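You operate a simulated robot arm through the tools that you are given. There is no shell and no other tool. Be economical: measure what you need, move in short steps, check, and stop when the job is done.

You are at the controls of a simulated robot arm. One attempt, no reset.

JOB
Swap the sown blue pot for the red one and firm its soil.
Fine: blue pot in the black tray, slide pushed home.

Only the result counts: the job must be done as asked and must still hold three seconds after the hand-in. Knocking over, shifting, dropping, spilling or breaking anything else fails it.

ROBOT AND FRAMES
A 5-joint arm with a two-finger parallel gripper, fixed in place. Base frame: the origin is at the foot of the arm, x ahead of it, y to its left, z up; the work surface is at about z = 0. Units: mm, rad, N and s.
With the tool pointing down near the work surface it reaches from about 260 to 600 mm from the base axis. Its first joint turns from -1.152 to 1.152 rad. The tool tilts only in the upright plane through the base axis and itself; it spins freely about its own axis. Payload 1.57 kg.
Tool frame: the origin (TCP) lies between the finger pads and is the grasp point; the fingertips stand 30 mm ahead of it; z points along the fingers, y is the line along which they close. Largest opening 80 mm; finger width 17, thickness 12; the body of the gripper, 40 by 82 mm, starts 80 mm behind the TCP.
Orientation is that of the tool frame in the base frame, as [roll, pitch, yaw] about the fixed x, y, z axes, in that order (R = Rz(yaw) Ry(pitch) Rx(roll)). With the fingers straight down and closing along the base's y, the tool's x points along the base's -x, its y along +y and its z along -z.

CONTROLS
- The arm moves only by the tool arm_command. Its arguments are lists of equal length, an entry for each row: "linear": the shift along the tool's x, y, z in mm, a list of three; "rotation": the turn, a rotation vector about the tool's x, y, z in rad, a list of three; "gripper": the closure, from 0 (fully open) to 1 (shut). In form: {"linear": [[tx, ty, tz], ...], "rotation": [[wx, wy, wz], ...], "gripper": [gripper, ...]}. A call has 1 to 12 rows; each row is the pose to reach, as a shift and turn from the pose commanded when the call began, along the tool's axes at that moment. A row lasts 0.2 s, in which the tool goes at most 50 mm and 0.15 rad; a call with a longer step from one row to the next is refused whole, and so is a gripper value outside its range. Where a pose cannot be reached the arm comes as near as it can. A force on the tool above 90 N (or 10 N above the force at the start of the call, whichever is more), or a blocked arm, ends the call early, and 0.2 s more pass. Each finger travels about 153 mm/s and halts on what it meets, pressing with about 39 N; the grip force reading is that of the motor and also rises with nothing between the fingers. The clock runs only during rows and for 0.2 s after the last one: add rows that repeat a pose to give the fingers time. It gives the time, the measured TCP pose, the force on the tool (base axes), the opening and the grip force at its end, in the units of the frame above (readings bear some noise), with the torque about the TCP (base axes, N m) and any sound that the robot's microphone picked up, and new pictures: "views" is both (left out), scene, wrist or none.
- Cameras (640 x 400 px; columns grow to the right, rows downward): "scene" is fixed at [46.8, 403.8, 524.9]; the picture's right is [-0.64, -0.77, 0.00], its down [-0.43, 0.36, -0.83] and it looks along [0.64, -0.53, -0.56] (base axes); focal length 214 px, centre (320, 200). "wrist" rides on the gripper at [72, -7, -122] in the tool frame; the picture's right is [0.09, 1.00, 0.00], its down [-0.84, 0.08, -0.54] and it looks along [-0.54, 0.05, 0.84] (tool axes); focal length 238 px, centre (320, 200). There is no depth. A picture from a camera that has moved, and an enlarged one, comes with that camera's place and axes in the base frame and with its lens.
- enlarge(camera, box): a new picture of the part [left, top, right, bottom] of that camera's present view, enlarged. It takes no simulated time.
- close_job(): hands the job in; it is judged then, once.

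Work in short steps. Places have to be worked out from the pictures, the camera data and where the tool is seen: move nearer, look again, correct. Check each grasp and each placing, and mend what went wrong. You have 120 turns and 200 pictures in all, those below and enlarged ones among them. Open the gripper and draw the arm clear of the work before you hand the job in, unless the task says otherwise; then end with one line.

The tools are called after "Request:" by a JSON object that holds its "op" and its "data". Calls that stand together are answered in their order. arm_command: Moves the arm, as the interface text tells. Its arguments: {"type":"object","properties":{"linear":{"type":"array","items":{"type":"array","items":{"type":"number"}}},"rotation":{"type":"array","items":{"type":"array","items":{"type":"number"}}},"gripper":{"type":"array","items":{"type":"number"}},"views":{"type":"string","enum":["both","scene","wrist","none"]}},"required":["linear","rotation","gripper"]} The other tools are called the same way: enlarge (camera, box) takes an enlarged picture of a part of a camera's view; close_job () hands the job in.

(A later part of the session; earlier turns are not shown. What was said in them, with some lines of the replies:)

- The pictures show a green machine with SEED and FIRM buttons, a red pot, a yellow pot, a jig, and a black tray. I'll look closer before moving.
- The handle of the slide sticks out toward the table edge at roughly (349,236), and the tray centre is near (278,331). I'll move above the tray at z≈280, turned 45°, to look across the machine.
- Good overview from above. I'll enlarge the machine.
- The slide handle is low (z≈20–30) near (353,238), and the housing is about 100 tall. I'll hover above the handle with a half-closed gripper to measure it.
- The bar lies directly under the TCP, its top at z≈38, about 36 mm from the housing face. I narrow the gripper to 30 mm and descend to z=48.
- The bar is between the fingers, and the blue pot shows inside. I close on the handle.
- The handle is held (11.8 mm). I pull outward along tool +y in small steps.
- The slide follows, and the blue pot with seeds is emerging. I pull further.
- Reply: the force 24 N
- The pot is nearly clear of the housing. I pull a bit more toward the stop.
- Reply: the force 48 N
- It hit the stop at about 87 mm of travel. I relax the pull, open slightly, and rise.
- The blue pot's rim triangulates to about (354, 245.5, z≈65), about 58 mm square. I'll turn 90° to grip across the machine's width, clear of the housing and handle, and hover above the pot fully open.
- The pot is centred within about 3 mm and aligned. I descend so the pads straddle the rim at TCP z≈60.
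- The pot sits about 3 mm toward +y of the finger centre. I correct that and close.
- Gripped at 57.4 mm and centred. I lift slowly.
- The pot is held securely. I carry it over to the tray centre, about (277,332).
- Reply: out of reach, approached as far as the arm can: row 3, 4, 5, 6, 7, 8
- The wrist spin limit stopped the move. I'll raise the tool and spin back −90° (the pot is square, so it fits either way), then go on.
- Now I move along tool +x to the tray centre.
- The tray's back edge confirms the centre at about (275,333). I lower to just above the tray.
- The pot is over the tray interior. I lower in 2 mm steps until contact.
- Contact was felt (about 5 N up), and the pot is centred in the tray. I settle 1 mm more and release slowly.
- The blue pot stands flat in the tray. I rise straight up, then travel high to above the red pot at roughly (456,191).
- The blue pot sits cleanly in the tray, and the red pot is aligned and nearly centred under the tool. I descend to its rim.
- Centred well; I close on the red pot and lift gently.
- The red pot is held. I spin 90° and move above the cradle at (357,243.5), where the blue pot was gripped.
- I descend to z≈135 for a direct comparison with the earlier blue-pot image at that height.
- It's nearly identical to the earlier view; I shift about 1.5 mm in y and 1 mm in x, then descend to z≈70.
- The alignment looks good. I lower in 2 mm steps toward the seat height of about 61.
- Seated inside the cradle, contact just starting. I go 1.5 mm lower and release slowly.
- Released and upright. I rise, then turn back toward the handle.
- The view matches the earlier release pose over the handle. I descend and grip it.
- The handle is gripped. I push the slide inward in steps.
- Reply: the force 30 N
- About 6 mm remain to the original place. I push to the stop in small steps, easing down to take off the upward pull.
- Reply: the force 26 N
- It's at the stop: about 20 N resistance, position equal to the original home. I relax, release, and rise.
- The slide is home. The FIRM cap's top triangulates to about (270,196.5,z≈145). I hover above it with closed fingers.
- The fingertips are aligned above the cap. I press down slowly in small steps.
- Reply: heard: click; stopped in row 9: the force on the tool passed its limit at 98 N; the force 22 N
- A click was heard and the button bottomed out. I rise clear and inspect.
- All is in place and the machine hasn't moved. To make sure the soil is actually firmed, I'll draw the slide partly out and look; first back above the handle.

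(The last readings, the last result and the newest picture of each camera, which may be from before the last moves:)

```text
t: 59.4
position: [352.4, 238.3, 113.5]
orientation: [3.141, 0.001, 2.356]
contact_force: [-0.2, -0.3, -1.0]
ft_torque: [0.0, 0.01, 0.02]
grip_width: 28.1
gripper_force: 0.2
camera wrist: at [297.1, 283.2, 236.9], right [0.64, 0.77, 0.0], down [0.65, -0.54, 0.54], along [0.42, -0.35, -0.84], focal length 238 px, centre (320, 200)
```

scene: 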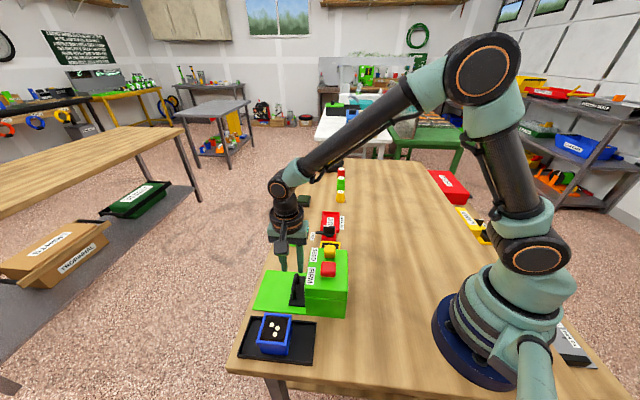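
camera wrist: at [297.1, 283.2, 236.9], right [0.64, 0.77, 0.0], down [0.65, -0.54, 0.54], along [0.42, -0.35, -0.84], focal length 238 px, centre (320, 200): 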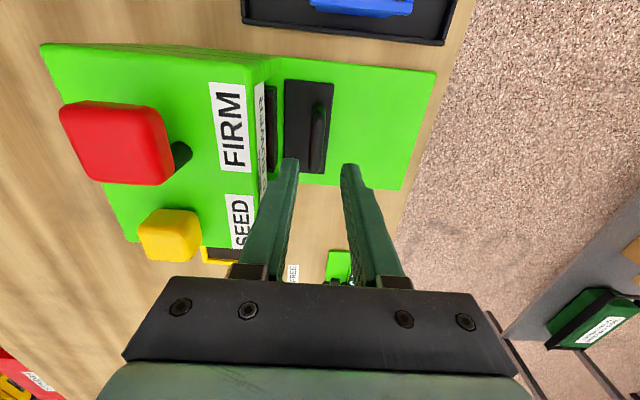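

The same pose as before over the handle. I descend, grip, and draw the slide out about 50 mm.

Request:
{"op": "arm_command", "data": {"linear": [[0, 0, 35], [0, 0, 67], [0, 0, 67], [0, 0, 67], [0, 0, 67], [0, 8, 66.5], [0, 16, 66.5], [0, 24, 66.5], [0, 32, 66.5], [0, 40, 66.5], [0, 48, 66.5], [0, 54, 66.5]], "rotation": [[0, 0, 0], [0, 0, 0], [0, 0, 0], [0, 0, 0], [0, 0, 0], [0, 0, 0], [0, 0, 0], [0, 0, 0], [0, 0, 0], [0, 0, 0], [0, 0, 0], [0, 0, 0]], "gripper": [0.65, 0.65, 0.65, 1, 1, 1, 1, 1, 1, 1, 1, 1]}}

Request:
{"op": "enlarge", "data": {"camera": "wrist", "box": [60, 80, 280, 260]}}

```text
t: 62.0
position: [389.2, 274.6, 47.2]
orientation: [-3.138, -0.001, 2.356]
contact_force: [-8.0, 7.8, -23.5]
ft_torque: [0.31, -0.12, -0.09]
grip_width: 11.9
gripper_force: 29.0
camera wrist: at [333.3, 320.5, 169.3], right [0.64, 0.77, 0.0], down [0.65, -0.54, 0.54], along [0.41, -0.35, -0.84], focal length 238 px, centre (320, 200)
```

scene: 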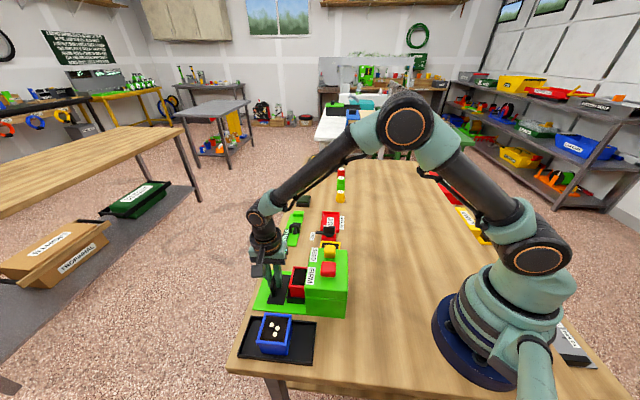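
wrist: 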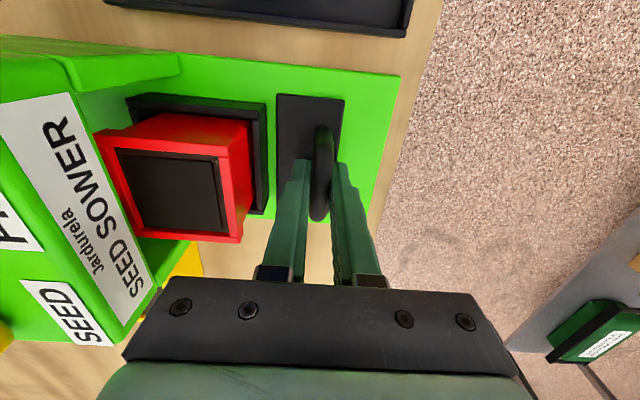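

```text
2.22 times, centred on (170, 170) of wrist
camera zoom: at [333.3, 320.5, 169.3], right [0.64, 0.77, 0.0], down [0.65, -0.54, 0.54], along [0.41, -0.35, -0.84], focal length 530 px, centre (653, 267)
```

zoom: 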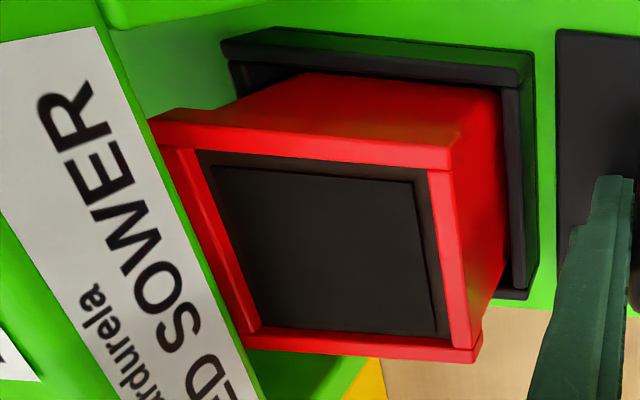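

The soil now carries the pressed square imprint, as the blue pot does — firmed. I push the slide back to its stop.

Request:
{"op": "arm_command", "data": {"linear": [[0, -6, 0.5], [0, -14, 0.5], [0, -22, 0.5], [0, -30, 0.5], [0, -38, 0.5], [0, -44, 0.5], [0, -48, 1], [0, -52, 1], [0, -55, 1], [0, -58, 1], [0, -61, 1], [0, -63, 1]], "rotation": [[0, 0, 0], [0, 0, 0], [0, 0, 0], [0, 0, 0], [0, 0, 0], [0, 0, 0], [0, 0, 0], [0, 0, 0], [0, 0, 0], [0, 0, 0], [0, 0, 0], [0, 0, 0]], "gripper": [1, 1, 1, 1, 1, 1, 1, 1, 1, 1, 1, 1]}}

```text
t: 64.6
position: [350.9, 234.8, 48.3]
orientation: [3.122, 0.003, 2.358]
contact_force: [23.4, 35.1, -26.0]
ft_torque: [-0.39, 0.42, -0.17]
grip_width: 12.3
gripper_force: 29.4
camera wrist: at [292.1, 278.8, 170.3], right [0.64, 0.77, 0.02], down [0.64, -0.54, 0.55], along [0.43, -0.34, -0.84], focal length 238 px, centre (320, 200)
```

scene: 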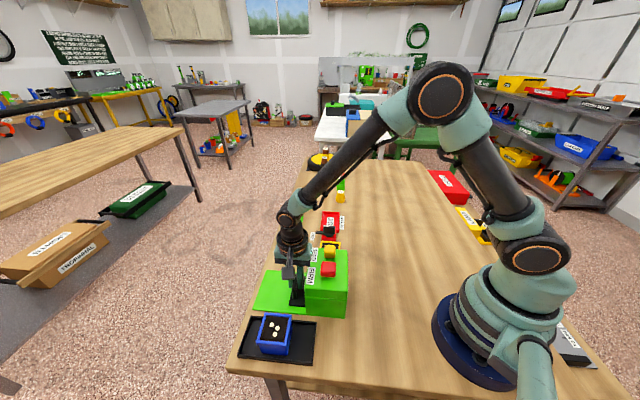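
wrist: 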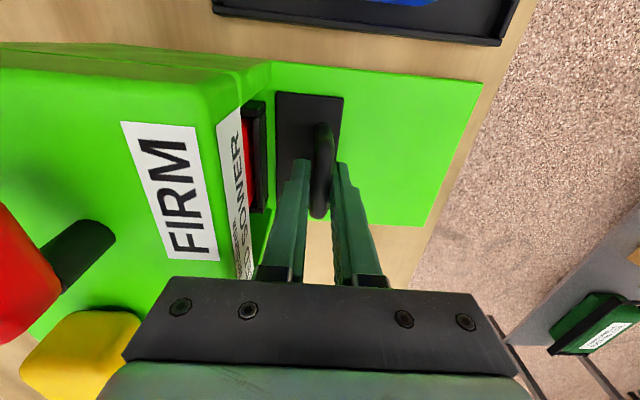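

Against the stop with about 40 N. I relax the push, release, and rise well clear.

Request:
{"op": "arm_command", "data": {"linear": [[0, 2, 0], [0, 5, 0], [0, 5, 0], [0, 5, 0], [0, 5, -40], [0, 5, -80], [0, 5, -120], [0, 5, -160], [0, 5, -200], [0, 5, -240], [0, 5, -240]], "rotation": [[0, 0, 0], [0, 0, 0], [0, 0, 0], [0, 0, 0], [0, 0, 0], [0, 0, 0], [0, 0, 0], [0, 0, 0], [0, 0, 0], [0, 0, 0], [0, 0, 0]], "gripper": [1, 1, 0.65, 0.65, 0.65, 0.65, 0.65, 0.65, 0.3, 0, 0]}}

Request:
{"op": "enlarge", "data": {"camera": "scene", "box": [230, 230, 370, 370]}}

```text
t: 67.0
position: [349.2, 234.4, 287.1]
orientation: [-3.141, 0.0, 2.355]
contact_force: [0.0, 0.5, 0.2]
ft_torque: [0.02, 0.0, -0.04]
grip_width: 79.8
gripper_force: 0.1
camera wrist: at [292.5, 280.4, 409.1], right [0.64, 0.77, 0.0], down [0.65, -0.54, 0.54], along [0.42, -0.35, -0.84], focal length 238 px, centre (320, 200)
```

scene: 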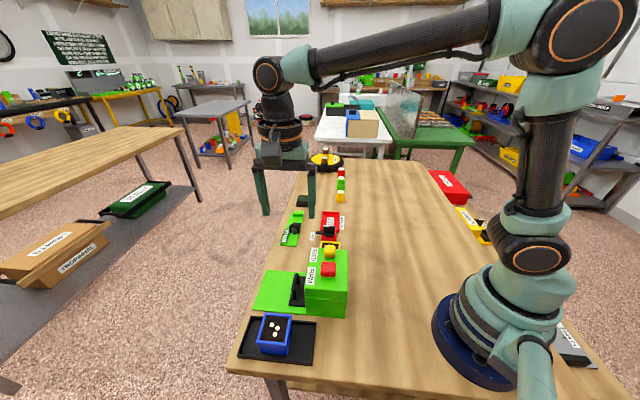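
wrist: 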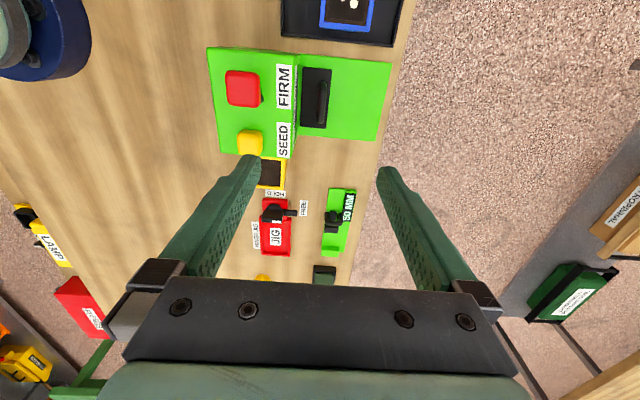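

```text
2.86 times, centred on (300, 300) of scene
camera zoom: at [46.8, 403.8, 524.9], right [-0.64, -0.77, 0.0], down [-0.43, 0.36, -0.83], along [0.64, -0.53, -0.56], focal length 613 px, centre (377, -86)
```

zoom: 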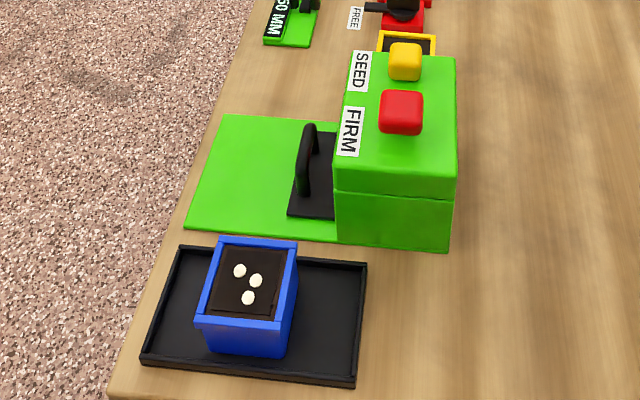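

The slide is home, the blue pot is in the tray, the red pot is firmed inside, and the arm is clear with the gripper open. I hand it in.

Request:
{"op": "close_job", "data": {}}

```text
The job is handed in.
```

The sown blue pot is in the black tray, and the red pot is in the sower with its soil firmed (I drew the slide out to check the imprint) and the slide pushed home.
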